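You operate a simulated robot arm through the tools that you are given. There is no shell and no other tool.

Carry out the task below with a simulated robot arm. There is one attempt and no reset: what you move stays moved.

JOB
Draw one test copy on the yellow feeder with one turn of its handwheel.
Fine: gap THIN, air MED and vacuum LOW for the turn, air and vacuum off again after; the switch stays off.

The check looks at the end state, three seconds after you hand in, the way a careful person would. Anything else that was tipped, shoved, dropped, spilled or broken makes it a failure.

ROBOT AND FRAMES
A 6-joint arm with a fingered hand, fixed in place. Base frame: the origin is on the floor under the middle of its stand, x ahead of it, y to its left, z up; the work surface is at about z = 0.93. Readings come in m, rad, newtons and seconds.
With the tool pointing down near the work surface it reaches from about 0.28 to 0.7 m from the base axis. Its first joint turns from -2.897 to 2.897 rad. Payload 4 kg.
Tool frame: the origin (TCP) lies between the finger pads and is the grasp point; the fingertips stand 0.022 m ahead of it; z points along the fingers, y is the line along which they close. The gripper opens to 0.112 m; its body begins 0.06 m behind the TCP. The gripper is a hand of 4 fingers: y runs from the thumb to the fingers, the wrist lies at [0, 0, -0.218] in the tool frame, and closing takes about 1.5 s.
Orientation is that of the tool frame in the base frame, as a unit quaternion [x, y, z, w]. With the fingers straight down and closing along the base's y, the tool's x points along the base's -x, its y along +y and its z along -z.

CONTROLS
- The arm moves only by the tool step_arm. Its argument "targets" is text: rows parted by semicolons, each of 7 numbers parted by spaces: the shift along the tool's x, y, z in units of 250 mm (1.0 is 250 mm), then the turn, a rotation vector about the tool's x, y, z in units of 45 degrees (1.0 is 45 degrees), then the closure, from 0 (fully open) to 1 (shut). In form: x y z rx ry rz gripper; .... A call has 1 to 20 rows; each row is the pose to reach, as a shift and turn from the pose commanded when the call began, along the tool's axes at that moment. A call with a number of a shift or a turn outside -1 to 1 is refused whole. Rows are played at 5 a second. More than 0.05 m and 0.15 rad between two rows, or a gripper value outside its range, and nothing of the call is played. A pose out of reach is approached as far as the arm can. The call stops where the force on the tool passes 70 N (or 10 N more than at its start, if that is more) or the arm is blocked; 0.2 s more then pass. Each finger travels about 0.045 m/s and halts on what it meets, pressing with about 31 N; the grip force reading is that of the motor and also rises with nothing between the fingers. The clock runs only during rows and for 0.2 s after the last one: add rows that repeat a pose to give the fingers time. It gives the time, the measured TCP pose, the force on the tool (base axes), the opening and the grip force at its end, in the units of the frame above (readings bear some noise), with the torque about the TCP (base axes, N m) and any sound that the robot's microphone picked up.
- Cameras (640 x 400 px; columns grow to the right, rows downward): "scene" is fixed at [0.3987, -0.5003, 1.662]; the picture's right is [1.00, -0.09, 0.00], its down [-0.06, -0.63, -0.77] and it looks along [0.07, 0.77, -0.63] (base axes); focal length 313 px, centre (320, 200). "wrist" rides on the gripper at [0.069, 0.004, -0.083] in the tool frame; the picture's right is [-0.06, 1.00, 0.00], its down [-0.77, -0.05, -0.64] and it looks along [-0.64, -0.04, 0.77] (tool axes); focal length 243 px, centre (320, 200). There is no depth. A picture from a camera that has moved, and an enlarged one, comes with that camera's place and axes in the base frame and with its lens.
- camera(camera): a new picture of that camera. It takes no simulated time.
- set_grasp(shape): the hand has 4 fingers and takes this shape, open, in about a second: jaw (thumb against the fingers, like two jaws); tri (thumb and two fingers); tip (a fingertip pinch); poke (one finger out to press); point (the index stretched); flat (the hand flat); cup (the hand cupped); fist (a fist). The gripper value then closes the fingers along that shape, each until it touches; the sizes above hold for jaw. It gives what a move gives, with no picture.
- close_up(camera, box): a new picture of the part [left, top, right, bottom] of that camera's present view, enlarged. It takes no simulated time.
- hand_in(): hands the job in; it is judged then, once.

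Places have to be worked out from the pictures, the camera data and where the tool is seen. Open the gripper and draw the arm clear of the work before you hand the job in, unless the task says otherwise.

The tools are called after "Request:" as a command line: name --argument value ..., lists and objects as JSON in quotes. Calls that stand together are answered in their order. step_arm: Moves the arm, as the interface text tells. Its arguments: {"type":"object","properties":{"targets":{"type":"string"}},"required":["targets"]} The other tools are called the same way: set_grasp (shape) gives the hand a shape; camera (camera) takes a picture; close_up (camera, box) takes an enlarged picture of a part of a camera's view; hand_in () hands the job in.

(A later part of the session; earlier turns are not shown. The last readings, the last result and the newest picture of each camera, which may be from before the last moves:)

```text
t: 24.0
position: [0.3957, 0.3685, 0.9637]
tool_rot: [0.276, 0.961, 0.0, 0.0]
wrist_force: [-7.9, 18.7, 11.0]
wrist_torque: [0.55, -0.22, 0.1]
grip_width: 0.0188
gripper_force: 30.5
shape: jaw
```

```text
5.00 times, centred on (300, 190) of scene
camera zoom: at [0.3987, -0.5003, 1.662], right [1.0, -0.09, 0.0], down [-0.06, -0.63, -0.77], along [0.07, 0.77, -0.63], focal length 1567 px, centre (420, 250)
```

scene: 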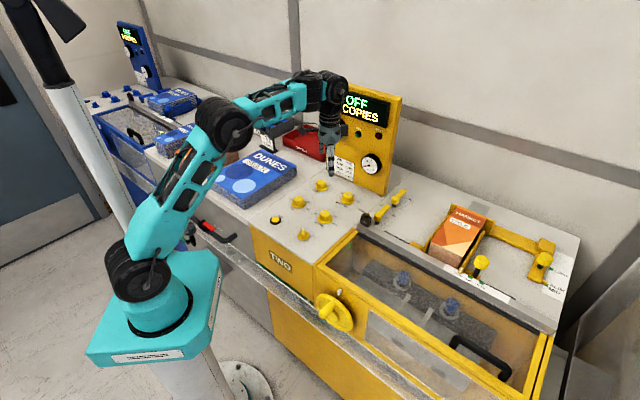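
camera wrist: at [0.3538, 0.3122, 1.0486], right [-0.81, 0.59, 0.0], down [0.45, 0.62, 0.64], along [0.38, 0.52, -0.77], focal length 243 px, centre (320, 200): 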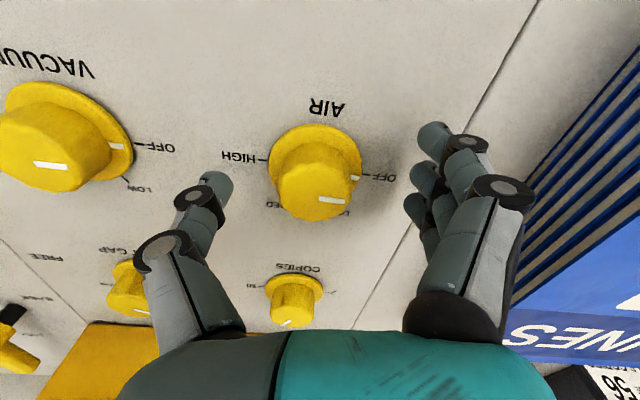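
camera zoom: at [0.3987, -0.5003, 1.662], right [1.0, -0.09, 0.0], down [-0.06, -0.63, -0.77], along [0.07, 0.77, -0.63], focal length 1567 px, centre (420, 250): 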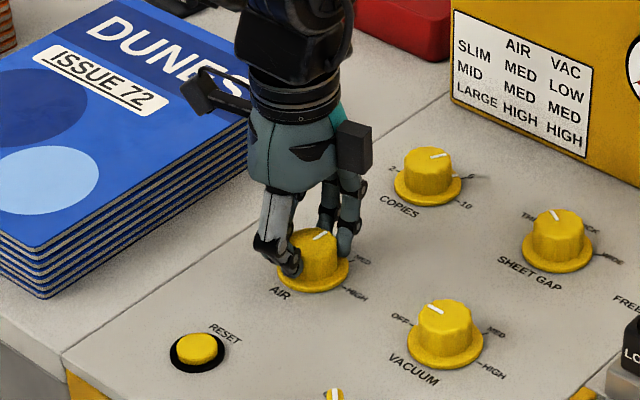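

The scene view puts the pointer at about 45°, between LOW and MED. I turn a further 30° to MED, then open and check.

Request:
step_arm --targets "0 0 0 0 0 0.11 1; 0 0 0 0 0 0.22 1; 0 0 0 0 0 0.33 1; 0 0 0 0 0 0.44 1; 0 0 0 0 0 0.55 1; 0 0 0 0 0 0.667 1; 0 0 0 0 0 0.667 1"

Request:
close_up --camera "wrist" --box '[220, 90, 420, 250]'

Request:
close_up --camera "scene" --box '[270, 170, 330, 220]'

```text
t: 25.6
position: [0.396, 0.3688, 0.963]
tool_rot: [0.517, 0.856, 0.001, 0.0]
wrist_force: [-3.9, 21.4, 4.5]
wrist_torque: [0.39, -0.24, 0.18]
grip_width: 0.0176
gripper_force: 30.8
shape: jaw
```

```text
2.50 times, centred on (320, 170) of wrist
camera zoom: at [0.3655, 0.4324, 1.0477], right [0.91, 0.41, 0.0], down [0.31, -0.7, 0.64], along [0.26, -0.59, -0.77], focal length 606 px, centre (320, 275)
```

zoom: 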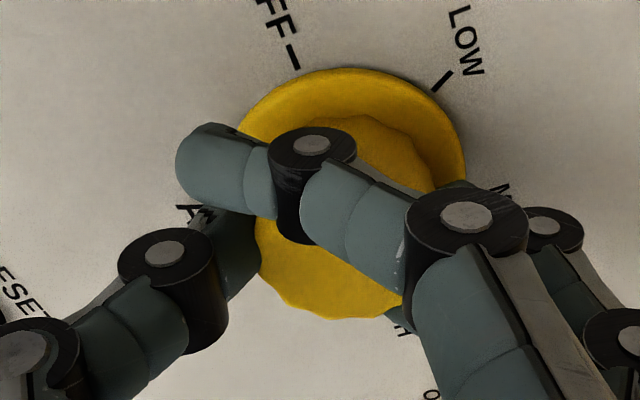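

```text
8.00 times, centred on (300, 195) of scene
camera zoom: at [0.3987, -0.5003, 1.662], right [1.0, -0.09, 0.0], down [-0.06, -0.63, -0.77], along [0.07, 0.77, -0.63], focal length 2507 px, centre (480, 240)
```

zoom: 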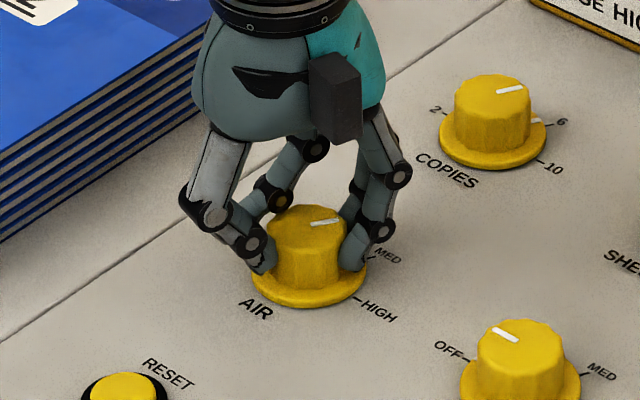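

The pointer looks to be close to MED. I open the hand and lift to see it plainly.

Request:
step_arm --targets "0 0 0 0 0 0 0.7; 0 0 0 0 0 0 0.4; 0 0 0 0 0 0 0.2; 0 0 0 0 0 0 0.2; 0 0 0 0 0 0 0.2; 0 0 0 0 0 0 0.2; 0 0 -0.1 0 0 0 0.2; 0 0 -0.2 0 0 0 0.2; 0 0 -0.3 0 0 0 0.2; 0 0 -0.3 0 0 0 0.2"

Request:
camera --camera "wrist"

Request:
close_up --camera "wrist" --box '[240, 60, 420, 180]'

Request:
close_up --camera "scene" --box '[270, 170, 330, 220]'

```text
t: 27.8
position: [0.3941, 0.3658, 1.04]
tool_rot: [0.517, 0.856, 0.0, 0.0]
wrist_force: [-0.1, -0.2, -0.8]
wrist_torque: [0.02, -0.04, -0.02]
grip_width: 0.0893
gripper_force: 0.1
shape: jaw
```

```text
taken
camera wrist: at [0.3647, 0.4313, 1.1228], right [0.91, 0.41, 0.0], down [0.31, -0.7, 0.64], along [0.26, -0.59, -0.77], focal length 243 px, centre (320, 200)
```

wrist: 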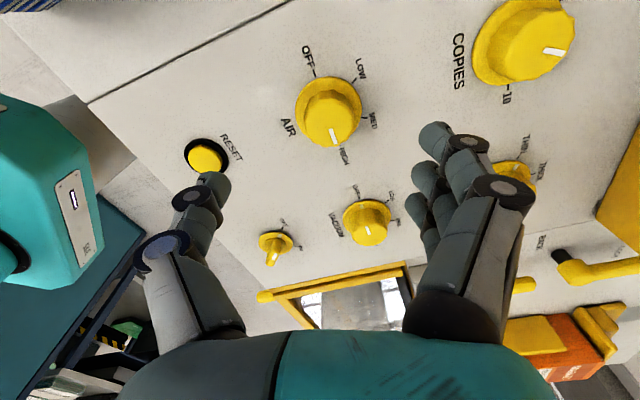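

```text
3.33 times, centred on (330, 120) of wrist
camera zoom: at [0.3647, 0.4313, 1.1228], right [0.91, 0.41, 0.0], down [0.31, -0.7, 0.64], along [0.26, -0.59, -0.77], focal length 809 px, centre (287, 467)
```

zoom: 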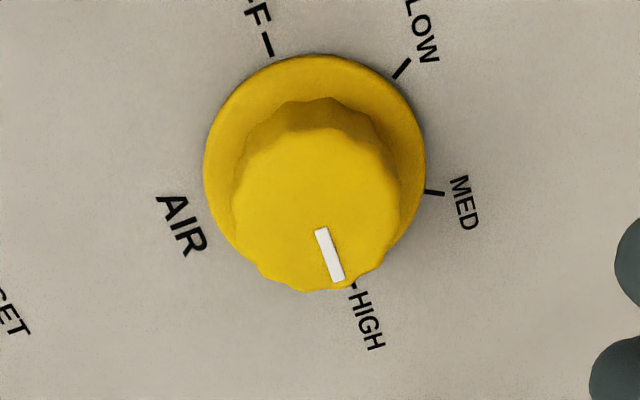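

```text
8.00 times, centred on (300, 195) of scene
camera zoom: at [0.3987, -0.5003, 1.662], right [1.0, -0.09, 0.0], down [-0.06, -0.63, -0.77], along [0.07, 0.77, -0.63], focal length 2507 px, centre (480, 240)
```

zoom: 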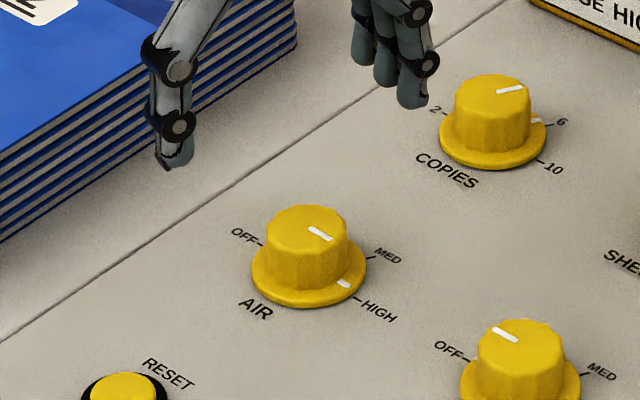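

Opening dragged the AIR knob on to HIGH: the index finger had wrapped round its side. I see a steady 3–4 mm bias in my estimates, so the knob is really at about (0.398, 0.371). I will re-centre, grip with only part closure so the outer fingers do not wrap, and turn back 60° to MED.

Request:
step_arm --targets "0.0076 0.013 0.1 0 0 0 0.25; 0.0076 0.013 0.2 0 0 0 0.25; 0.0076 0.013 0.26 0 0 0 0.25; 0.0076 0.013 0.304 0 0 0 0.25; 0.0076 0.013 0.304 0 0 0 0.45; 0.0076 0.013 0.304 0 0 0 0.6; 0.0076 0.013 0.304 0 0 0 0.7; 0.0076 0.013 0.304 0 0 0 0.75; 0.0076 0.013 0.304 0 0 0 0.75; 0.0076 0.013 0.304 0 0 0 0.75"

Request:
camera --camera "wrist"

Request:
close_up --camera "wrist" --box '[220, 90, 420, 250]'

Request:
close_up --camera "scene" --box '[270, 170, 330, 220]'

```text
t: 30.0
position: [0.4001, 0.3695, 0.9624]
tool_rot: [0.517, 0.856, 0.001, 0.0]
wrist_force: [0.3, 0.1, -1.4]
wrist_torque: [0.04, -0.03, 0.06]
grip_width: 0.0224
gripper_force: 31.5
shape: jaw
```

```text
taken
camera wrist: at [0.3696, 0.434, 1.0469], right [0.91, 0.41, 0.0], down [0.31, -0.7, 0.64], along [0.26, -0.59, -0.77], focal length 243 px, centre (320, 200)
```

wrist: 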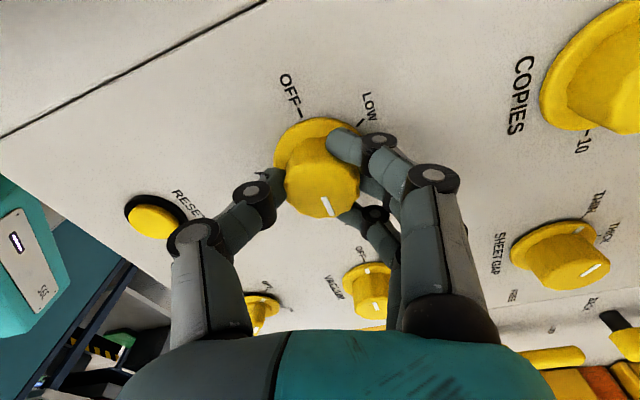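

```text
2.50 times, centred on (320, 170) of wrist
camera zoom: at [0.3696, 0.434, 1.0469], right [0.91, 0.41, 0.0], down [0.31, -0.7, 0.64], along [0.26, -0.59, -0.77], focal length 606 px, centre (320, 275)
```

zoom: 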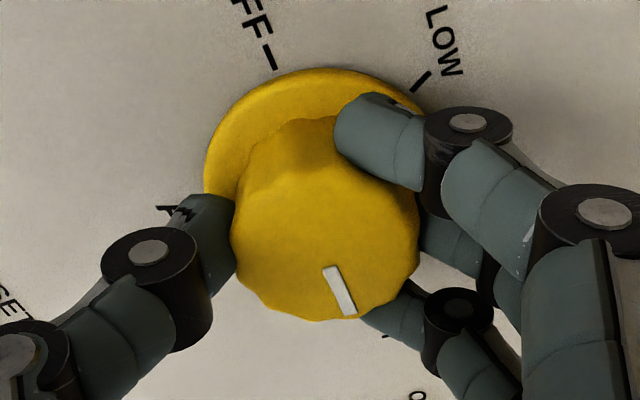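

```text
8.00 times, centred on (300, 195) of scene
camera zoom: at [0.3987, -0.5003, 1.662], right [1.0, -0.09, 0.0], down [-0.06, -0.63, -0.77], along [0.07, 0.77, -0.63], focal length 2507 px, centre (480, 240)
```

zoom: 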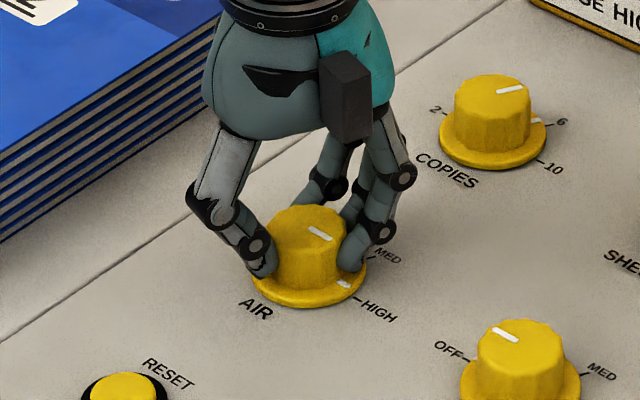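

Now the grip is well centred, with almost no side force. I turn 45° counter-clockwise, checking the pointer.

Request:
step_arm --targets "0 0 0 0 0 -0.125 0.75; 0 0 0 0 0 -0.25 0.75; 0 0 0 0 0 -0.375 0.75; 0 0 0 0 0 -0.5 0.75; 0 0 0 0 0 -0.625 0.75; 0 0 0 0 0 -0.75 0.75; 0 0 0 0 0 -0.875 0.75; 0 0 0 0 0 -1 0.75; 0 0 0 0 0 -1 0.75"

Request:
close_up --camera "wrist" --box '[220, 90, 420, 250]'

Request:
close_up --camera "scene" --box '[270, 170, 330, 220]'

```text
t: 32.0
position: [0.3996, 0.3692, 0.9624]
tool_rot: [0.15, 0.989, 0.0, 0.001]
wrist_force: [8.7, -5.9, 3.0]
wrist_torque: [-0.05, -0.2, 0.0]
grip_width: 0.0217
gripper_force: 31.1
shape: jaw
```

```text
2.50 times, centred on (320, 170) of wrist
camera zoom: at [0.333, 0.3946, 1.0468], right [0.36, 0.93, 0.0], down [0.72, -0.27, 0.64], along [0.6, -0.23, -0.77], focal length 606 px, centre (320, 275)
```

zoom: 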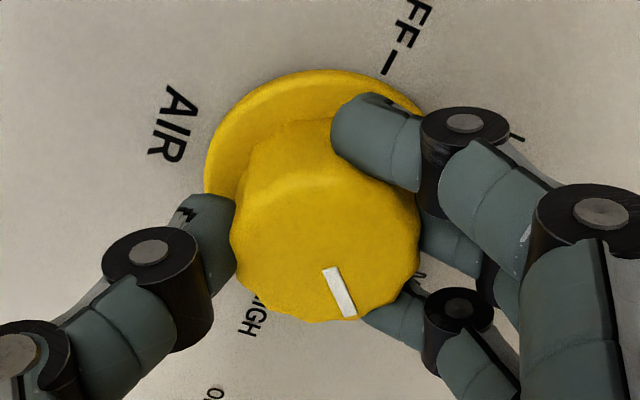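

```text
8.00 times, centred on (300, 195) of scene
camera zoom: at [0.3987, -0.5003, 1.662], right [1.0, -0.09, 0.0], down [-0.06, -0.63, -0.77], along [0.07, 0.77, -0.63], focal length 2507 px, centre (480, 240)
```

zoom: 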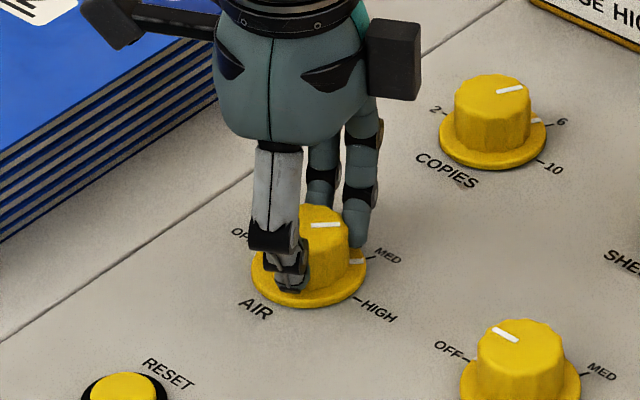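

The pointer moved with the hand exactly. The marks are 60° apart, so I turn 15° more to land on MED.

Request:
step_arm --targets "0 0 0 0 0 -0.11 0.75; 0 0 0 0 0 -0.22 0.75; 0 0 0 0 0 -0.335 0.75; 0 0 0 0 0 -0.335 0.75"

Request:
close_up --camera "wrist" --box '[220, 90, 420, 250]'

Request:
close_up --camera "scene" --box '[270, 170, 330, 220]'

```text
t: 33.0
position: [0.399, 0.3692, 0.9625]
tool_rot: [0.018, 1.0, -0.001, 0.001]
wrist_force: [17.4, -7.3, 3.3]
wrist_torque: [-0.09, -0.3, 0.03]
grip_width: 0.0218
gripper_force: 31.3
shape: jaw
```

```text
2.50 times, centred on (320, 170) of wrist
camera zoom: at [0.3288, 0.377, 1.0466], right [0.1, 0.99, 0.0], down [0.76, -0.08, 0.64], along [0.64, -0.06, -0.77], focal length 606 px, centre (320, 275)
```

zoom: 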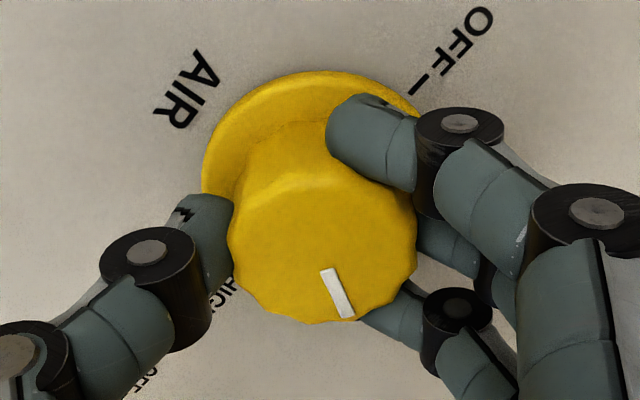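

```text
8.00 times, centred on (300, 195) of scene
camera zoom: at [0.3987, -0.5003, 1.662], right [1.0, -0.09, 0.0], down [-0.06, -0.63, -0.77], along [0.07, 0.77, -0.63], focal length 2507 px, centre (480, 240)
```

zoom: 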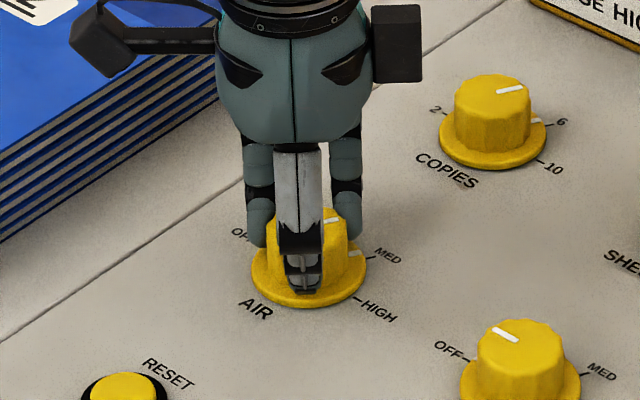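

The disc's white mark now stands at the MED tick. I let go with a small opening only, then lift.

Request:
step_arm --targets "0 0 0 0 0 0 0.68; 0 0 0 0 0 0 0.6; 0 0 0 0 0 0 0.52; 0 0 0 0 0 0 0.45; 0 0 0 0 0 0 0.4; 0 0 0 0 0 0 0.4; 0 0 -0.1 0 0 0 0.4; 0 0 -0.2 0 0 0 0.3; 0 0 -0.3 0 0 0 0.2; 0 0 -0.3 0 0 0 0.2"

Request:
camera --camera "wrist"

Request:
close_up --camera "wrist" --box '[220, 40, 420, 180]'

Request:
close_up --camera "scene" --box '[270, 170, 330, 220]'

Request:
close_up --camera "scene" --box '[310, 70, 410, 200]'

```text
t: 35.2
position: [0.3999, 0.3709, 1.0375]
tool_rot: [0.018, 1.0, 0.0, -0.001]
wrist_force: [-0.6, 0.1, -0.2]
wrist_torque: [0.0, -0.01, 0.02]
grip_width: 0.0893
gripper_force: 0.0
shape: jaw
```

```text
taken
camera wrist: at [0.3281, 0.3789, 1.1214], right [0.1, 0.99, 0.0], down [0.76, -0.08, 0.64], along [0.64, -0.07, -0.77], focal length 243 px, centre (320, 200)
```

wrist: 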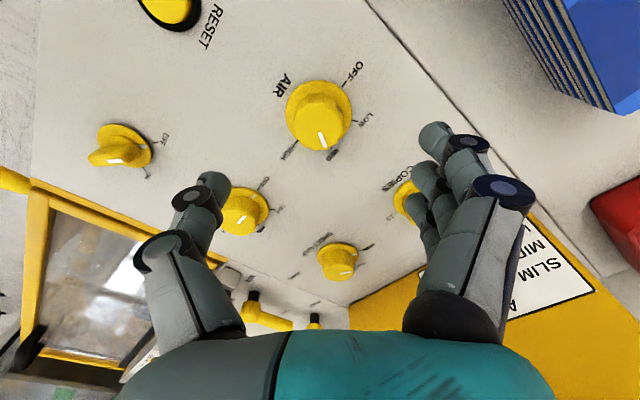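

```text
2.86 times, centred on (320, 110) of wrist
camera zoom: at [0.3281, 0.3789, 1.1214], right [0.1, 0.99, 0.0], down [0.76, -0.08, 0.64], along [0.64, -0.07, -0.77], focal length 693 px, centre (320, 457)
```

zoom: 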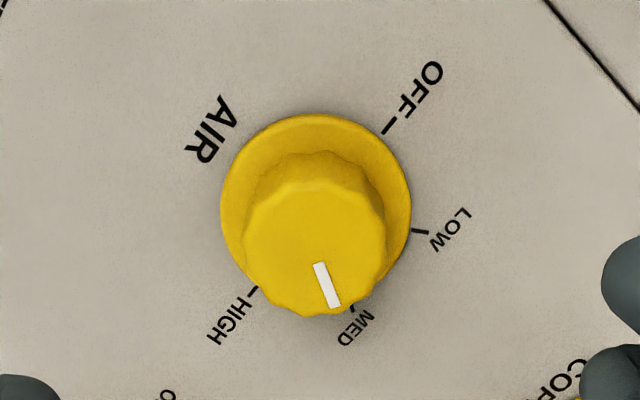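

```text
8.00 times, centred on (300, 195) of scene
camera zoom: at [0.3987, -0.5003, 1.662], right [1.0, -0.09, 0.0], down [-0.06, -0.63, -0.77], along [0.07, 0.77, -0.63], focal length 2507 px, centre (480, 240)
```

zoom: 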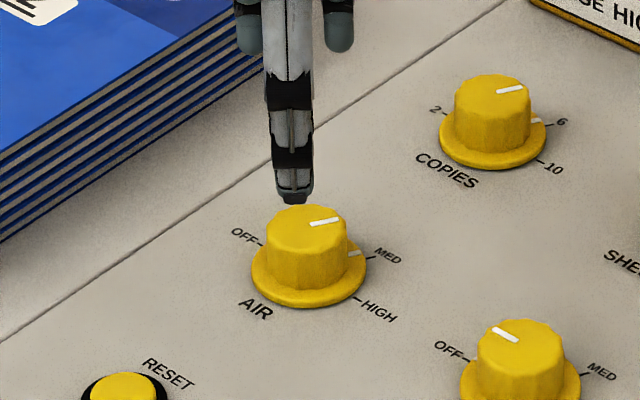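

```text
3.08 times, centred on (360, 135) of scene
camera zoom: at [0.3987, -0.5003, 1.662], right [1.0, -0.09, 0.0], down [-0.06, -0.63, -0.77], along [0.07, 0.77, -0.63], focal length 964 px, centre (197, 400)
```

zoom: 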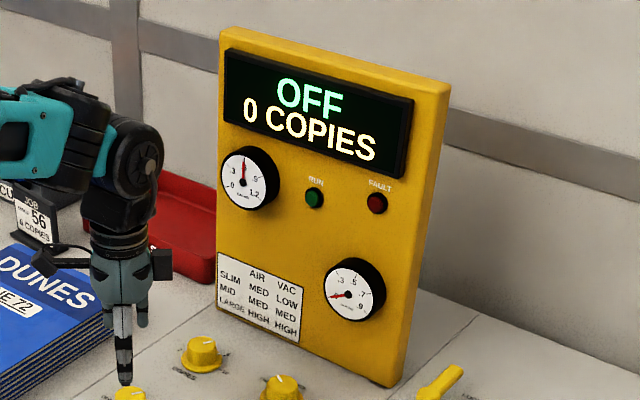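

AIR is at MED and its gauge reads about 0.55. Next I move over the VACUUM knob near (0.488, 0.284).

Request:
step_arm --targets "-0.09 -0.08 0 0 0 0 0.2; -0.18 -0.165 0 0 0 0 0.2; -0.27 -0.25 0.01 0 0 0 0.2; -0.37 -0.333 0.03 0 0 0 0.2; -0.37 -0.333 0.03 0 0 0 0.2"

Request:
camera --camera "wrist"

Request:
close_up --camera "wrist" --box '[220, 40, 420, 180]'

Request:
close_up --camera "scene" --box '[250, 140, 390, 250]'

```text
t: 36.4
position: [0.4916, 0.2837, 1.029]
tool_rot: [0.018, 1.0, 0.0, 0.0]
wrist_force: [0.8, -0.2, 0.1]
wrist_torque: [0.0, 0.01, 0.01]
grip_width: 0.0895
gripper_force: 0.1
shape: jaw
```

```text
taken
camera wrist: at [0.4208, 0.291, 1.1135], right [0.1, 0.99, 0.0], down [0.76, -0.08, 0.64], along [0.64, -0.06, -0.77], focal length 243 px, centre (320, 200)
```

wrist: 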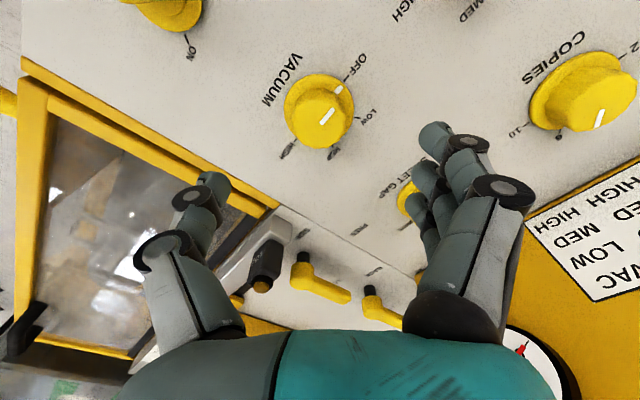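

```text
2.86 times, centred on (320, 110) of wrist
camera zoom: at [0.4208, 0.291, 1.1135], right [0.1, 0.99, 0.0], down [0.76, -0.08, 0.64], along [0.64, -0.06, -0.77], focal length 693 px, centre (320, 457)
```

zoom: 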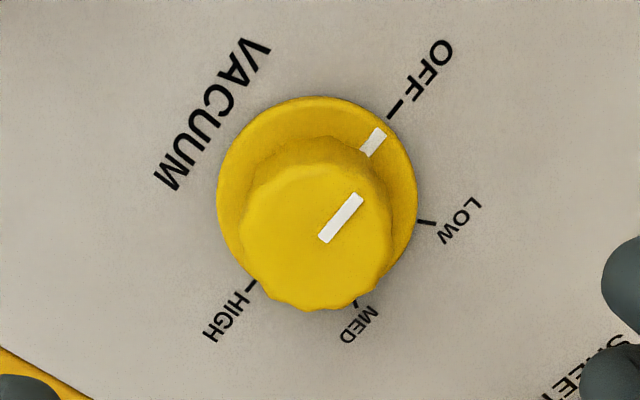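

```text
3.64 times, centred on (320, 195) of scene
camera zoom: at [0.3987, -0.5003, 1.662], right [1.0, -0.09, 0.0], down [-0.06, -0.63, -0.77], along [0.07, 0.77, -0.63], focal length 1139 px, centre (320, 218)
```

zoom: 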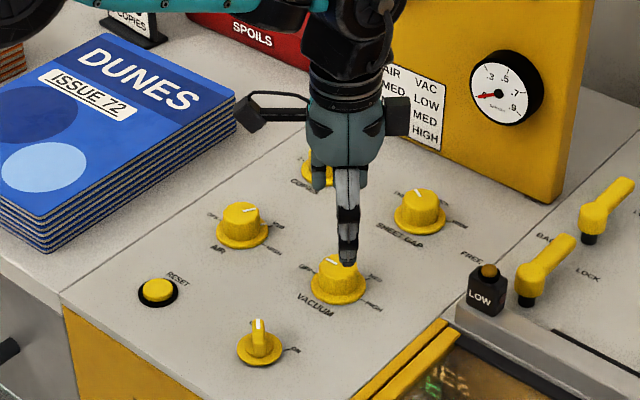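

By comparison with the AIR view, the vacuum knob is about 5.5 mm toward tool +x from the present axis, so at about (0.486, 0.285). I correct, lower and grip with part closure as before.

Request:
step_arm --targets "0.022 0.004 0.08 0 0 0 0.25; 0.022 0.004 0.16 0 0 0 0.25; 0.022 0.004 0.22 0 0 0 0.25; 0.022 0.004 0.266 0 0 0 0.25; 0.022 0.004 0.266 0 0 0 0.45; 0.022 0.004 0.266 0 0 0 0.6; 0.022 0.004 0.266 0 0 0 0.7; 0.022 0.004 0.266 0 0 0 0.75; 0.022 0.004 0.266 0 0 0 0.75; 0.022 0.004 0.266 0 0 0 0.75"

Request:
camera --camera "wrist"

Request:
close_up --camera "wrist" --box '[220, 90, 420, 250]'

```text
t: 38.6
position: [0.4848, 0.2847, 0.9613]
tool_rot: [0.018, 1.0, -0.001, -0.001]
wrist_force: [-3.2, -2.0, -2.0]
wrist_torque: [-0.05, -0.01, 0.0]
grip_width: 0.021
gripper_force: 31.2
shape: jaw
```

```text
taken
camera wrist: at [0.4145, 0.292, 1.0458], right [0.1, 0.99, 0.0], down [0.76, -0.08, 0.64], along [0.64, -0.07, -0.77], focal length 243 px, centre (320, 200)
```

wrist: 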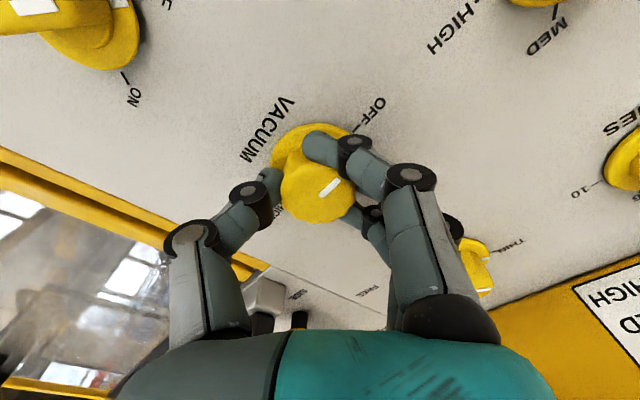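

```text
2.50 times, centred on (320, 170) of wrist
camera zoom: at [0.4145, 0.292, 1.0458], right [0.1, 0.99, 0.0], down [0.76, -0.08, 0.64], along [0.64, -0.07, -0.77], focal length 606 px, centre (320, 275)
```

zoom: 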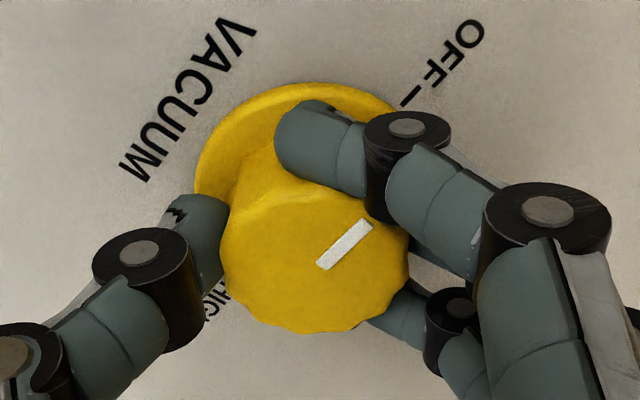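

The grip is sound, index slightly more round the side than before but balanced. I turn 45° clockwise, then check.

Request:
step_arm --targets "0 0 0 0 0 0.125 0.75; 0 0 0 0 0 0.25 0.75; 0 0 0 0 0 0.375 0.75; 0 0 0 0 0 0.5 0.75; 0 0 0 0 0 0.625 0.75; 0 0 0 0 0 0.75 0.75; 0 0 0 0 0 0.875 0.75; 0 0 0 0 0 1 0.75; 0 0 0 0 0 1 0.75"

Request:
close_up --camera "wrist" --box '[220, 90, 420, 250]'

Request:
close_up --camera "scene" --box '[295, 190, 355, 240]'

```text
t: 40.6
position: [0.4834, 0.2835, 0.9628]
tool_rot: [0.402, 0.916, -0.001, 0.0]
wrist_force: [23.7, -16.8, -8.3]
wrist_torque: [-0.16, -0.51, -0.05]
grip_width: 0.0178
gripper_force: 31.5
shape: jaw
```

```text
2.50 times, centred on (320, 170) of wrist
camera zoom: at [0.4378, 0.3386, 1.047], right [0.78, 0.63, 0.0], down [0.48, -0.6, 0.64], along [0.4, -0.5, -0.77], focal length 606 px, centre (320, 275)
```

zoom: 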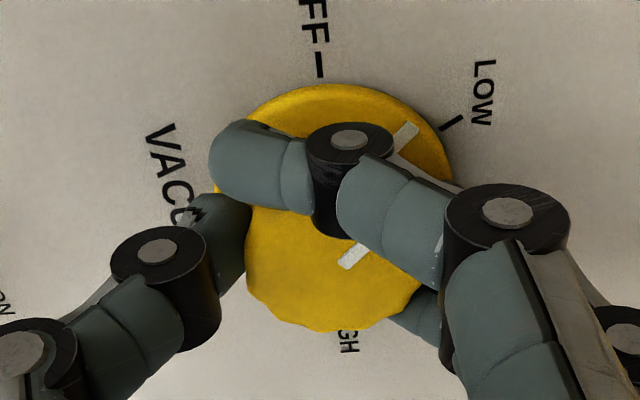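

```text
8.00 times, centred on (325, 215) of scene
camera zoom: at [0.3987, -0.5003, 1.662], right [1.0, -0.09, 0.0], down [-0.06, -0.63, -0.77], along [0.07, 0.77, -0.63], focal length 2507 px, centre (280, 80)
```

zoom: 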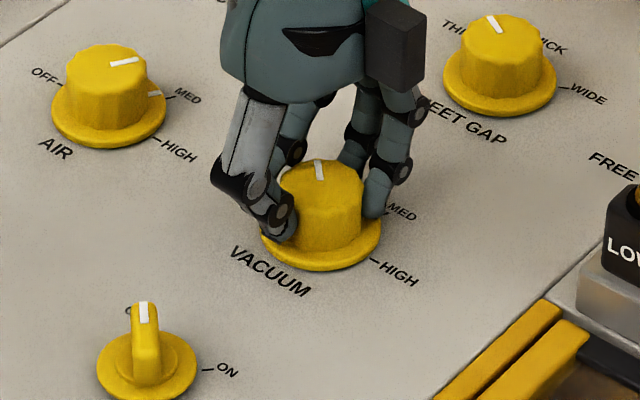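

The vacuum pointer is about 50° along, roughly 10° short of LOW, but the index has slipped round the side again. I open slightly here to see how the knob stands before the last bit.

Request:
step_arm --targets "0 0 0 0 0 0 0.68; 0 0 0 0 0 0 0.6; 0 0 0 0 0 0 0.52; 0 0 0 0 0 0 0.45; 0 0 0 0 0 0 0.35; 0 0 0 0 0 0 0.25; 0 0 0 0 0 0 0.25"

Request:
camera --camera "wrist"

Request:
close_up --camera "wrist" --box '[220, 90, 420, 250]'

Request:
close_up --camera "scene" --box '[295, 190, 355, 240]'

```text
t: 42.2
position: [0.4821, 0.2842, 0.9626]
tool_rot: [0.401, 0.916, 0.0, 0.0]
wrist_force: [0.2, -0.1, -0.2]
wrist_torque: [0.0, 0.02, 0.04]
grip_width: 0.0837
gripper_force: 0.1
shape: jaw
```

```text
taken
camera wrist: at [0.4364, 0.3395, 1.047], right [0.77, 0.63, 0.0], down [0.48, -0.59, 0.64], along [0.41, -0.5, -0.77], focal length 243 px, centre (320, 200)
```

wrist: 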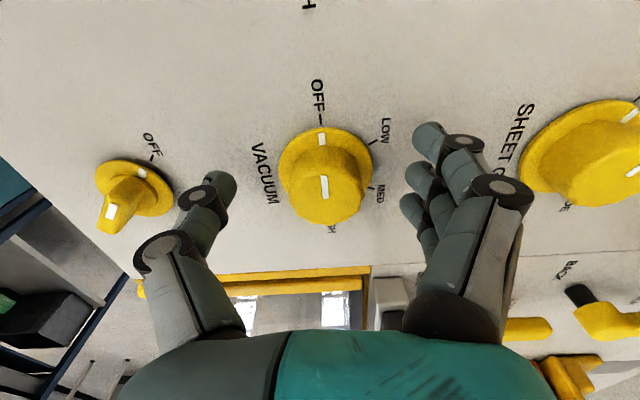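

```text
2.50 times, centred on (320, 170) of wrist
camera zoom: at [0.4364, 0.3395, 1.047], right [0.77, 0.63, 0.0], down [0.48, -0.59, 0.64], along [0.41, -0.5, -0.77], focal length 606 px, centre (320, 275)
```

zoom: 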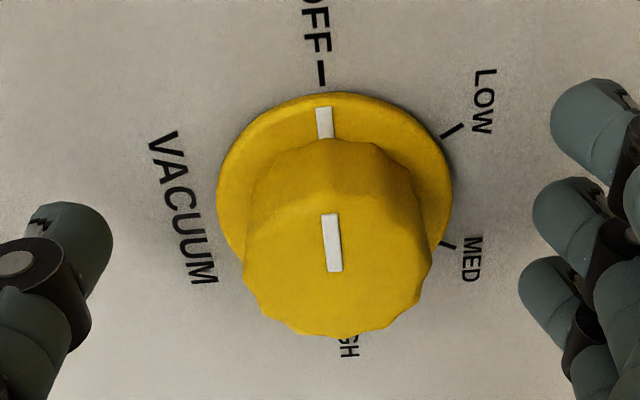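

```text
8.00 times, centred on (325, 215) of scene
camera zoom: at [0.3987, -0.5003, 1.662], right [1.0, -0.09, 0.0], down [-0.06, -0.63, -0.77], along [0.07, 0.77, -0.63], focal length 2507 px, centre (280, 80)
```

zoom: 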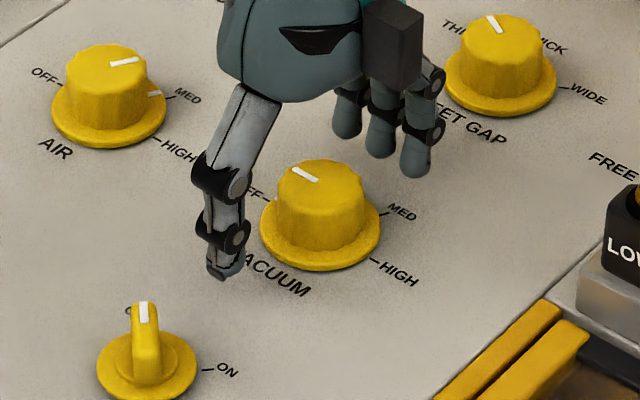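

Opening dragged the vacuum knob back to OFF; my 5.5 mm correction had put the hand off-centre. By comparison with the good AIR grip the knob is at about (0.487, 0.2825). I turn the open hand back 45° and shift there, then check centring before gripping.

Request:
step_arm --targets "-0.005 0.002 0 0 0 -0.125 0.25; -0.01 0.004 0 0 0 -0.25 0.25; -0.0147 0.0065 0 0 0 -0.375 0.25; -0.0147 0.0065 0 0 0 -0.5 0.25; -0.0147 0.0065 0 0 0 -0.625 0.25; -0.0147 0.0065 0 0 0 -0.75 0.25; -0.0147 0.0065 0 0 0 -0.875 0.25; -0.0147 0.0065 0 0 0 -1 0.25; -0.0147 0.0065 0 0 0 -1 0.25"

Request:
close_up --camera "wrist" --box '[220, 90, 420, 250]'

```text
t: 44.2
position: [0.4864, 0.2829, 0.9622]
tool_rot: [0.019, 1.0, 0.0, 0.0]
wrist_force: [0.4, 0.4, 0.3]
wrist_torque: [-0.03, -0.03, 0.0]
grip_width: 0.0837
gripper_force: 0.1
shape: jaw
```

```text
2.50 times, centred on (320, 170) of wrist
camera zoom: at [0.415, 0.2904, 1.0469], right [0.1, 0.99, 0.0], down [0.76, -0.08, 0.64], along [0.64, -0.06, -0.77], focal length 606 px, centre (320, 275)
```

zoom: 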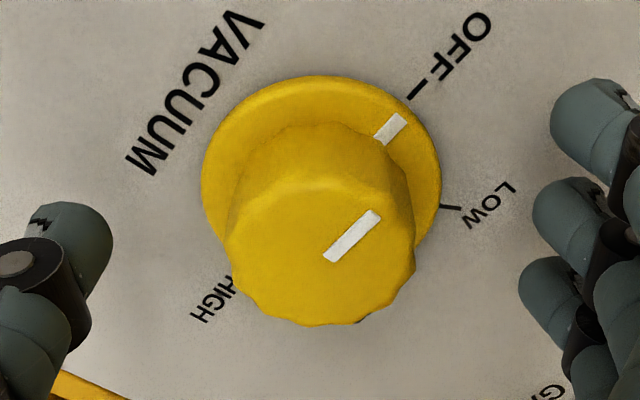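

The cap now sits within about 1 mm of where the AIR knob was in the good grip. I make that last 1 mm shift and close partly.

Request:
step_arm --targets "-0.005 -0.002 0 0 0 0 0.25; -0.005 -0.002 0 0 0 0 0.45; -0.005 -0.002 0 0 0 0 0.6; -0.005 -0.002 0 0 0 0 0.7; -0.005 -0.002 0 0 0 0 0.74; -0.005 -0.002 0 0 0 0 0.74; -0.005 -0.002 0 0 0 0 0.74"

Request:
close_up --camera "wrist" --box '[220, 90, 420, 250]'

```text
t: 45.8
position: [0.4876, 0.2824, 0.9617]
tool_rot: [0.018, 1.0, 0.0, 0.0]
wrist_force: [-0.9, -0.4, -2.6]
wrist_torque: [0.05, 0.05, -0.08]
grip_width: 0.0224
gripper_force: 31.1
shape: jaw
```

```text
2.50 times, centred on (320, 170) of wrist
camera zoom: at [0.4163, 0.2903, 1.047], right [0.1, 0.99, 0.0], down [0.76, -0.08, 0.64], along [0.64, -0.07, -0.77], focal length 606 px, centre (320, 275)
```

zoom: 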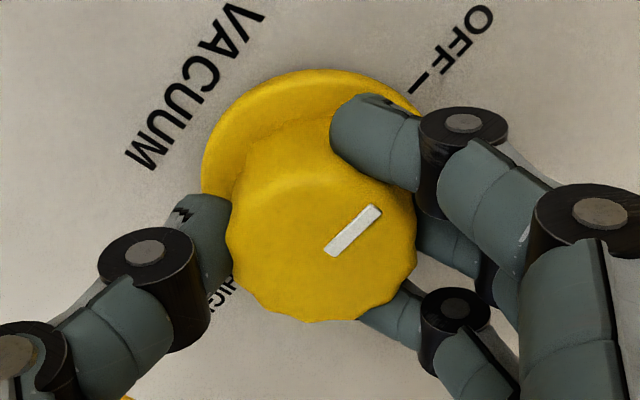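

This matches the good AIR grip. I turn 45° clockwise and check.

Request:
step_arm --targets "0 0 0 0 0 0.125 0.74; 0 0 0 0 0 0.25 0.74; 0 0 0 0 0 0.375 0.74; 0 0 0 0 0 0.5 0.74; 0 0 0 0 0 0.625 0.74; 0 0 0 0 0 0.75 0.74; 0 0 0 0 0 0.875 0.74; 0 0 0 0 0 1 0.74; 0 0 0 0 0 1 0.74"

Request:
close_up --camera "wrist" --box '[220, 90, 420, 250]'

Request:
close_up --camera "scene" --box '[295, 190, 355, 240]'

```text
t: 47.8
position: [0.4869, 0.2826, 0.963]
tool_rot: [0.401, 0.916, 0.002, 0.001]
wrist_force: [-0.7, 8.0, -4.2]
wrist_torque: [0.2, 0.0, -0.01]
grip_width: 0.0216
gripper_force: 31.0
shape: jaw
```

```text
2.50 times, centred on (320, 170) of wrist
camera zoom: at [0.4411, 0.3371, 1.0473], right [0.78, 0.63, 0.0], down [0.48, -0.59, 0.64], along [0.41, -0.5, -0.77], focal length 606 px, centre (320, 275)
```

zoom: 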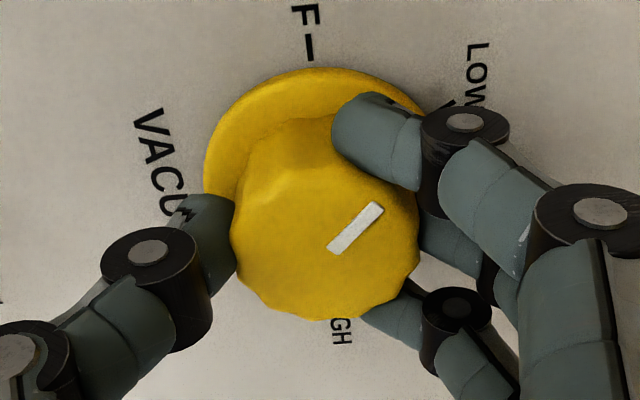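

```text
8.00 times, centred on (325, 215) of scene
camera zoom: at [0.3987, -0.5003, 1.662], right [1.0, -0.09, 0.0], down [-0.06, -0.63, -0.77], along [0.07, 0.77, -0.63], focal length 2507 px, centre (280, 80)
```

zoom: 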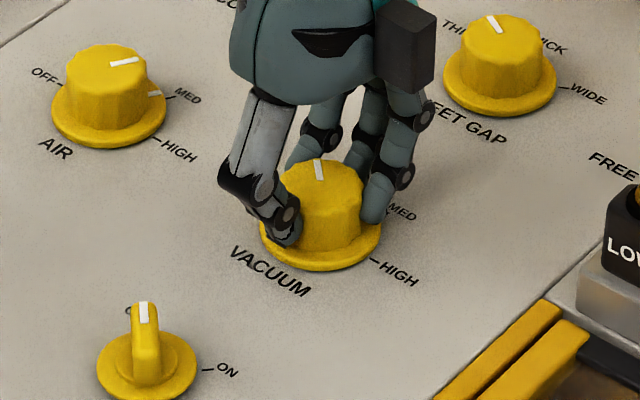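

The knob follows without slip and forces stay small. I turn the last 15° to LOW, then open slightly and lift.

Request:
step_arm --targets "0 0 0 0 0 0.11 0.74; 0 0 0 0 0 0.22 0.74; 0 0 0 0 0 0.335 0.74; 0 0 0 0 0 0.335 0.74; 0 0 0 0 0 0.335 0.68; 0 0 0 0 0 0.335 0.6; 0 0 0 0 0 0.335 0.52; 0 0 0 0 0 0.335 0.45; 0 0 0 0 0 0.335 0.4; 0 0 0 0 0 0.335 0.4; 0 0 -0.1 0 0 0.335 0.4; 0 0 -0.2 0 0 0.335 0.3; 0 0 -0.3 0 0 0.335 0.2; 0 0 -0.3 0 0 0.335 0.2"

Request:
close_up --camera "wrist" --box '[220, 40, 420, 180]'

Request:
close_up --camera "scene" --box '[295, 190, 355, 240]'

Request:
close_up --camera "scene" --box '[310, 70, 410, 200]'

```text
t: 50.8
position: [0.4867, 0.2809, 1.0384]
tool_rot: [0.517, 0.856, 0.0, 0.001]
wrist_force: [0.6, 0.0, -0.2]
wrist_torque: [-0.01, 0.01, -0.02]
grip_width: 0.0892
gripper_force: 0.0
shape: jaw
```

```text
2.86 times, centred on (320, 110) of wrist
camera zoom: at [0.4566, 0.3451, 1.1225], right [0.91, 0.41, 0.0], down [0.31, -0.7, 0.64], along [0.26, -0.59, -0.77], focal length 693 px, centre (320, 457)
```

zoom: 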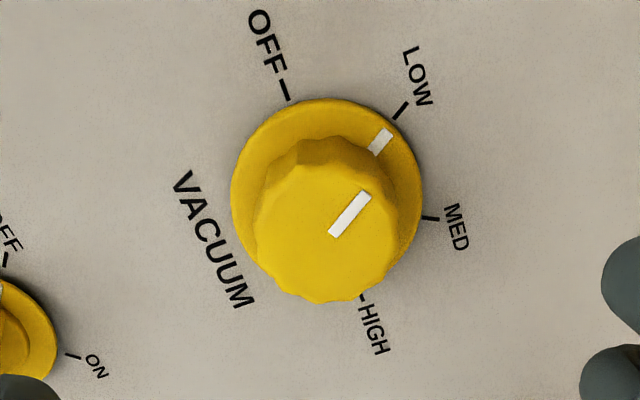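

```text
8.00 times, centred on (325, 215) of scene
camera zoom: at [0.3987, -0.5003, 1.662], right [1.0, -0.09, 0.0], down [-0.06, -0.63, -0.77], along [0.07, 0.77, -0.63], focal length 2507 px, centre (280, 80)
```

zoom: 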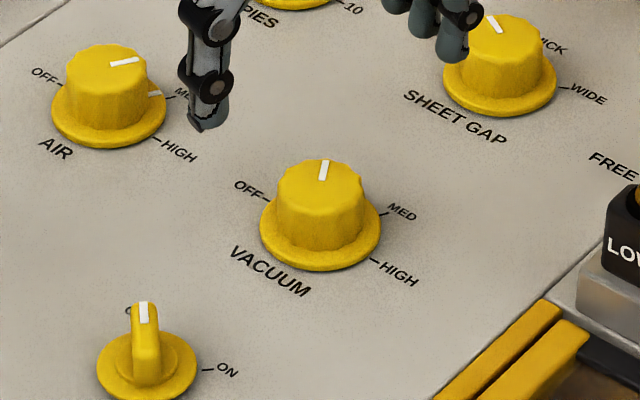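

```text
3.08 times, centred on (360, 135) of scene
camera zoom: at [0.3987, -0.5003, 1.662], right [1.0, -0.09, 0.0], down [-0.06, -0.63, -0.77], along [0.07, 0.77, -0.63], focal length 964 px, centre (197, 400)
```

zoom: 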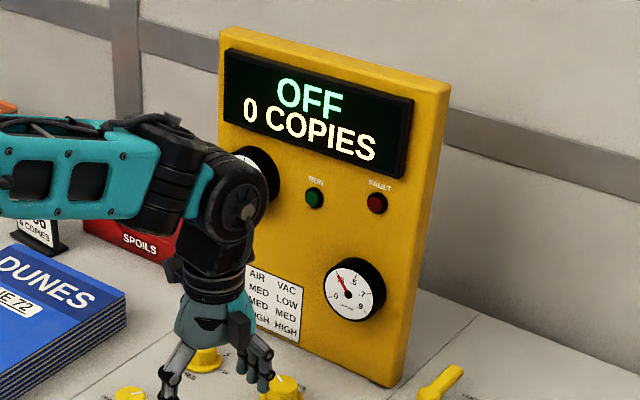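

VACUUM is at LOW with its gauge near 0.3, AIR at MED, gap at THIN. I place the handwheel's axis at about (0.486, 0.002, 0.817), facing (−1,−1), with the handle 57 mm above its centre and sticking out about 5 cm. I move the hand round to the front to look at it.

Request:
step_arm --targets "-0.05 -0.05 -0.06 0 0 -0.125 0.2; -0.12 -0.12 -0.12 0 0 -0.25 0.1; -0.2 -0.2 -0.18 0 0 -0.375 0; -0.28 -0.27 -0.24 0 0 -0.5 0; -0.36 -0.34 -0.24 0 0 -0.625 0; -0.44 -0.42 -0.24 0 0 -0.75 0; -0.52 -0.5 -0.24 0 0 -0.875 0; -0.605 -0.576 -0.24 0 0 -1 0; -0.605 -0.576 -0.24 0 0 -1 0"

Request:
camera --camera "scene"

Request:
camera --camera "wrist"

```text
t: 52.8
position: [0.4306, 0.0829, 1.0982]
tool_rot: [0.148, 0.989, 0.0, 0.0]
wrist_force: [-0.5, -0.4, -0.4]
wrist_torque: [-0.03, 0.0, -0.02]
grip_width: 0.112
gripper_force: 0.1
shape: jaw
```

```text
taken
```

scene: 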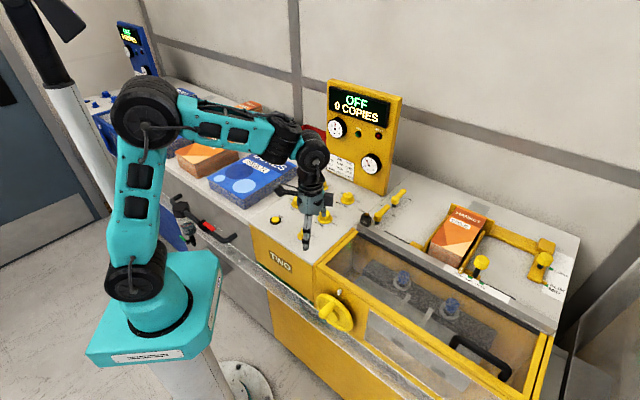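

```text
taken
camera wrist: at [0.3643, 0.1082, 1.182], right [0.35, 0.93, 0.0], down [0.72, -0.27, 0.64], along [0.6, -0.23, -0.77], focal length 243 px, centre (320, 200)
```

wrist: 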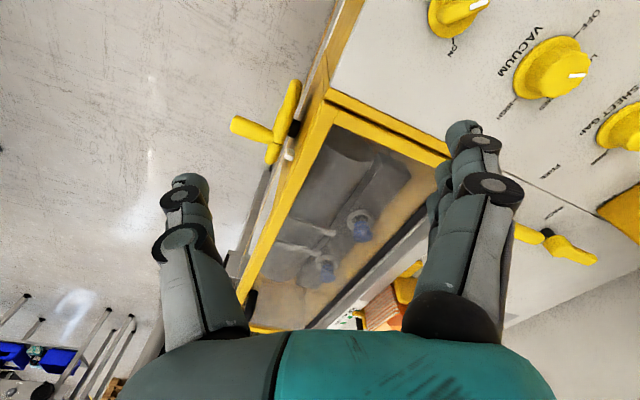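

The hand is high above the front edge and clear. I continue round in front of the machine, turning the hand toward the −45° yaw that faces the wheel.

Request:
step_arm --targets "0.004 -0.107 0.01 0 0 -0.125 0; 0.008 -0.214 0.02 0 0 -0.25 0; 0.012 -0.321 0.04 0 0 -0.375 0; 0.016 -0.43 0.06 0 0 -0.5 0; 0.02 -0.537 0.08 0 0 -0.625 0; 0.024 -0.644 0.1 0 0 -0.75 0; 0.028 -0.75 0.13 0 0 -0.875 0; 0.032 -0.859 0.152 0 0 -1 0; 0.032 -0.859 0.152 0 0 -1 0"

Request:
camera --camera "scene"

Request:
camera --camera "wrist"

```text
t: 54.8
position: [0.359, -0.1214, 1.0583]
tool_rot: [-0.24, 0.971, 0.0, 0.001]
wrist_force: [-0.4, 0.8, 0.8]
wrist_torque: [-0.01, -0.02, 0.0]
grip_width: 0.1117
gripper_force: 0.0
shape: jaw
```

```text
taken
```

scene: 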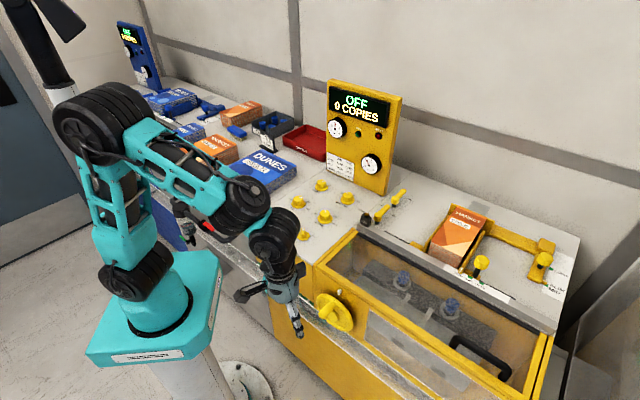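

```text
taken
camera wrist: at [0.2928, -0.1482, 1.1423], right [-0.41, 0.91, 0.0], down [0.7, 0.31, 0.64], along [0.59, 0.26, -0.77], focal length 243 px, centre (320, 200)
```

wrist: 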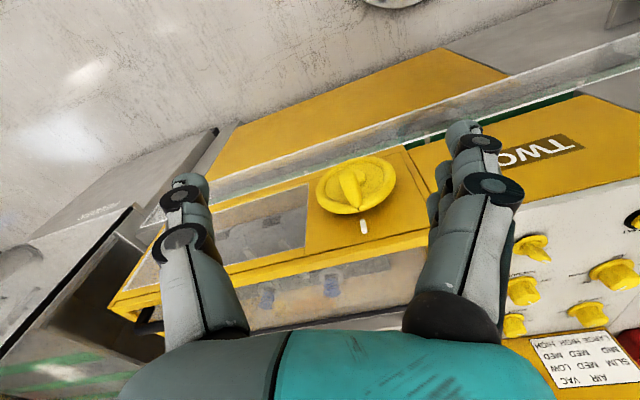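

The wheel and its front are now in view, and there seems to be a clear ledge below it. I zoom in on the wheel and that ledge.

Request:
close_up --camera "wrist" --box '[270, 120, 450, 260]'

Request:
close_up --camera "wrist" --box '[140, 20, 640, 270]'

Request:
close_up --camera "scene" --box '[220, 230, 420, 400]'

```text
2.86 times, centred on (360, 190) of wrist
camera zoom: at [0.2928, -0.1482, 1.1423], right [-0.41, 0.91, 0.0], down [0.7, 0.31, 0.64], along [0.59, 0.26, -0.77], focal length 693 px, centre (206, 229)
```

zoom: 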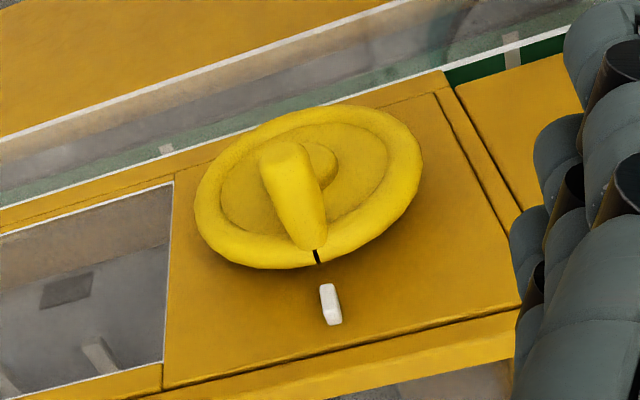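

```text
1.28 times, centred on (390, 145) of wrist
camera zoom: at [0.2928, -0.1482, 1.1423], right [-0.41, 0.91, 0.0], down [0.7, 0.31, 0.64], along [0.59, 0.26, -0.77], focal length 311 px, centre (230, 270)
```

zoom: 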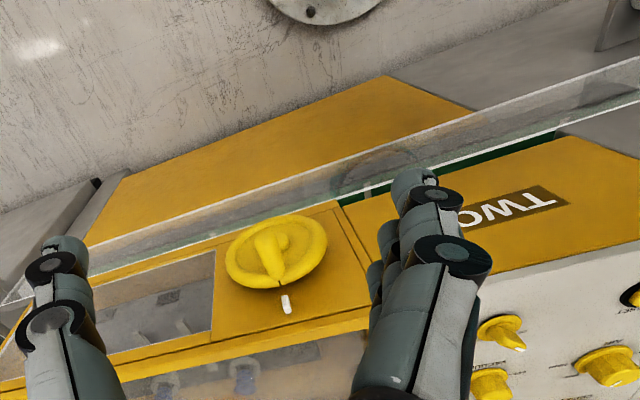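

```text
2.35 times, centred on (320, 315) of scene
camera zoom: at [0.3987, -0.5003, 1.662], right [1.0, -0.09, 0.0], down [-0.06, -0.63, -0.77], along [0.07, 0.77, -0.63], focal length 737 px, centre (320, -71)
```

zoom: 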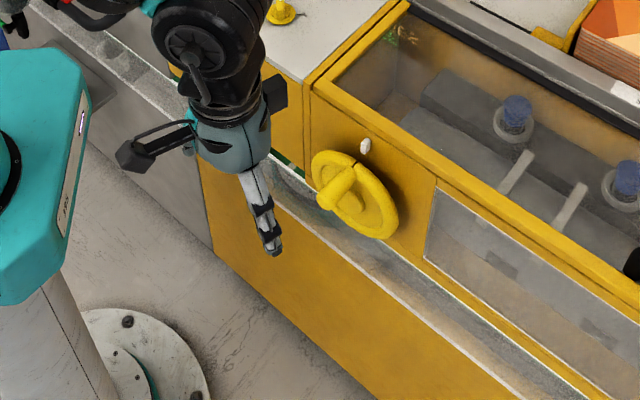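

Below the wheel runs a clear guard whose outer edge I judge to be about z 0.66, lower than the wheel's bottom. I now turn to −45° yaw and pitch the hand 45° up so the camera looks straight at the wheel's front.

Request:
step_arm --targets "0 0 0 0 0 -0.13 0; 0 0 0 0 0 -0.26 0; 0 0 0 0 0 -0.382 0; 0 0 0 0 0 -0.382 0"

Request:
step_arm --targets "0 0 0 0 -0.125 0 0; 0 0 0 0 -0.25 0 0; 0 0 0 0 -0.375 0 0; 0 0 0 0 -0.5 0 0; 0 0 0 0 -0.625 0 0; 0 0 0 0 -0.75 0 0; 0 0 0 0 -0.875 0 0; 0 0 0 0 -1 0 0; 0 0 0 0 -1 0 0"

Request:
camera --camera "scene"

Request:
camera --camera "wrist"

```text
t: 55.8
position: [0.3584, -0.1211, 1.0592]
tool_rot: [-0.382, 0.924, -0.001, 0.0]
wrist_force: [-0.4, -0.4, -1.1]
wrist_torque: [0.01, -0.01, -0.01]
grip_width: 0.1121
gripper_force: 0.0
shape: jaw
```

```text
t: 57.8
position: [0.359, -0.1213, 1.0604]
tool_rot: [-0.354, 0.853, 0.147, 0.354]
wrist_force: [0.4, 0.1, -0.7]
wrist_torque: [-0.01, 0.01, 0.02]
grip_width: 0.112
gripper_force: 0.1
shape: jaw
```

```text
taken
```

scene: 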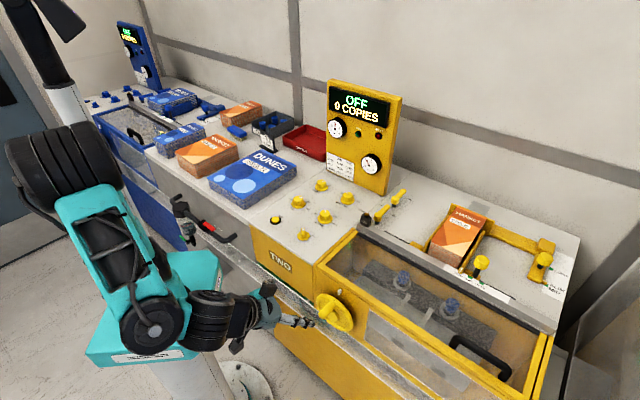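

```text
taken
camera wrist: at [0.2779, -0.1934, 1.0712], right [-0.67, 0.74, 0.05], down [0.1, 0.03, 1.0], along [0.73, 0.67, -0.09], focal length 243 px, centre (320, 200)
```

wrist: 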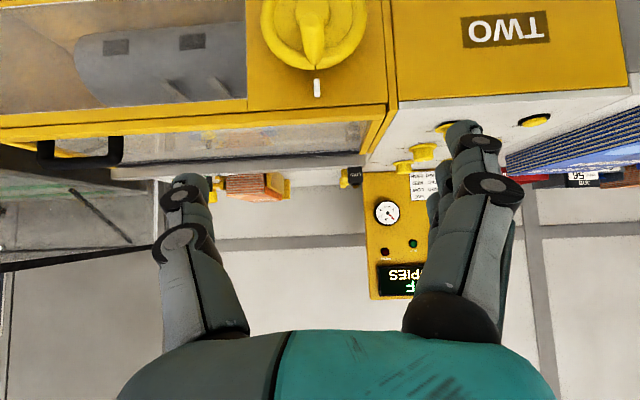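

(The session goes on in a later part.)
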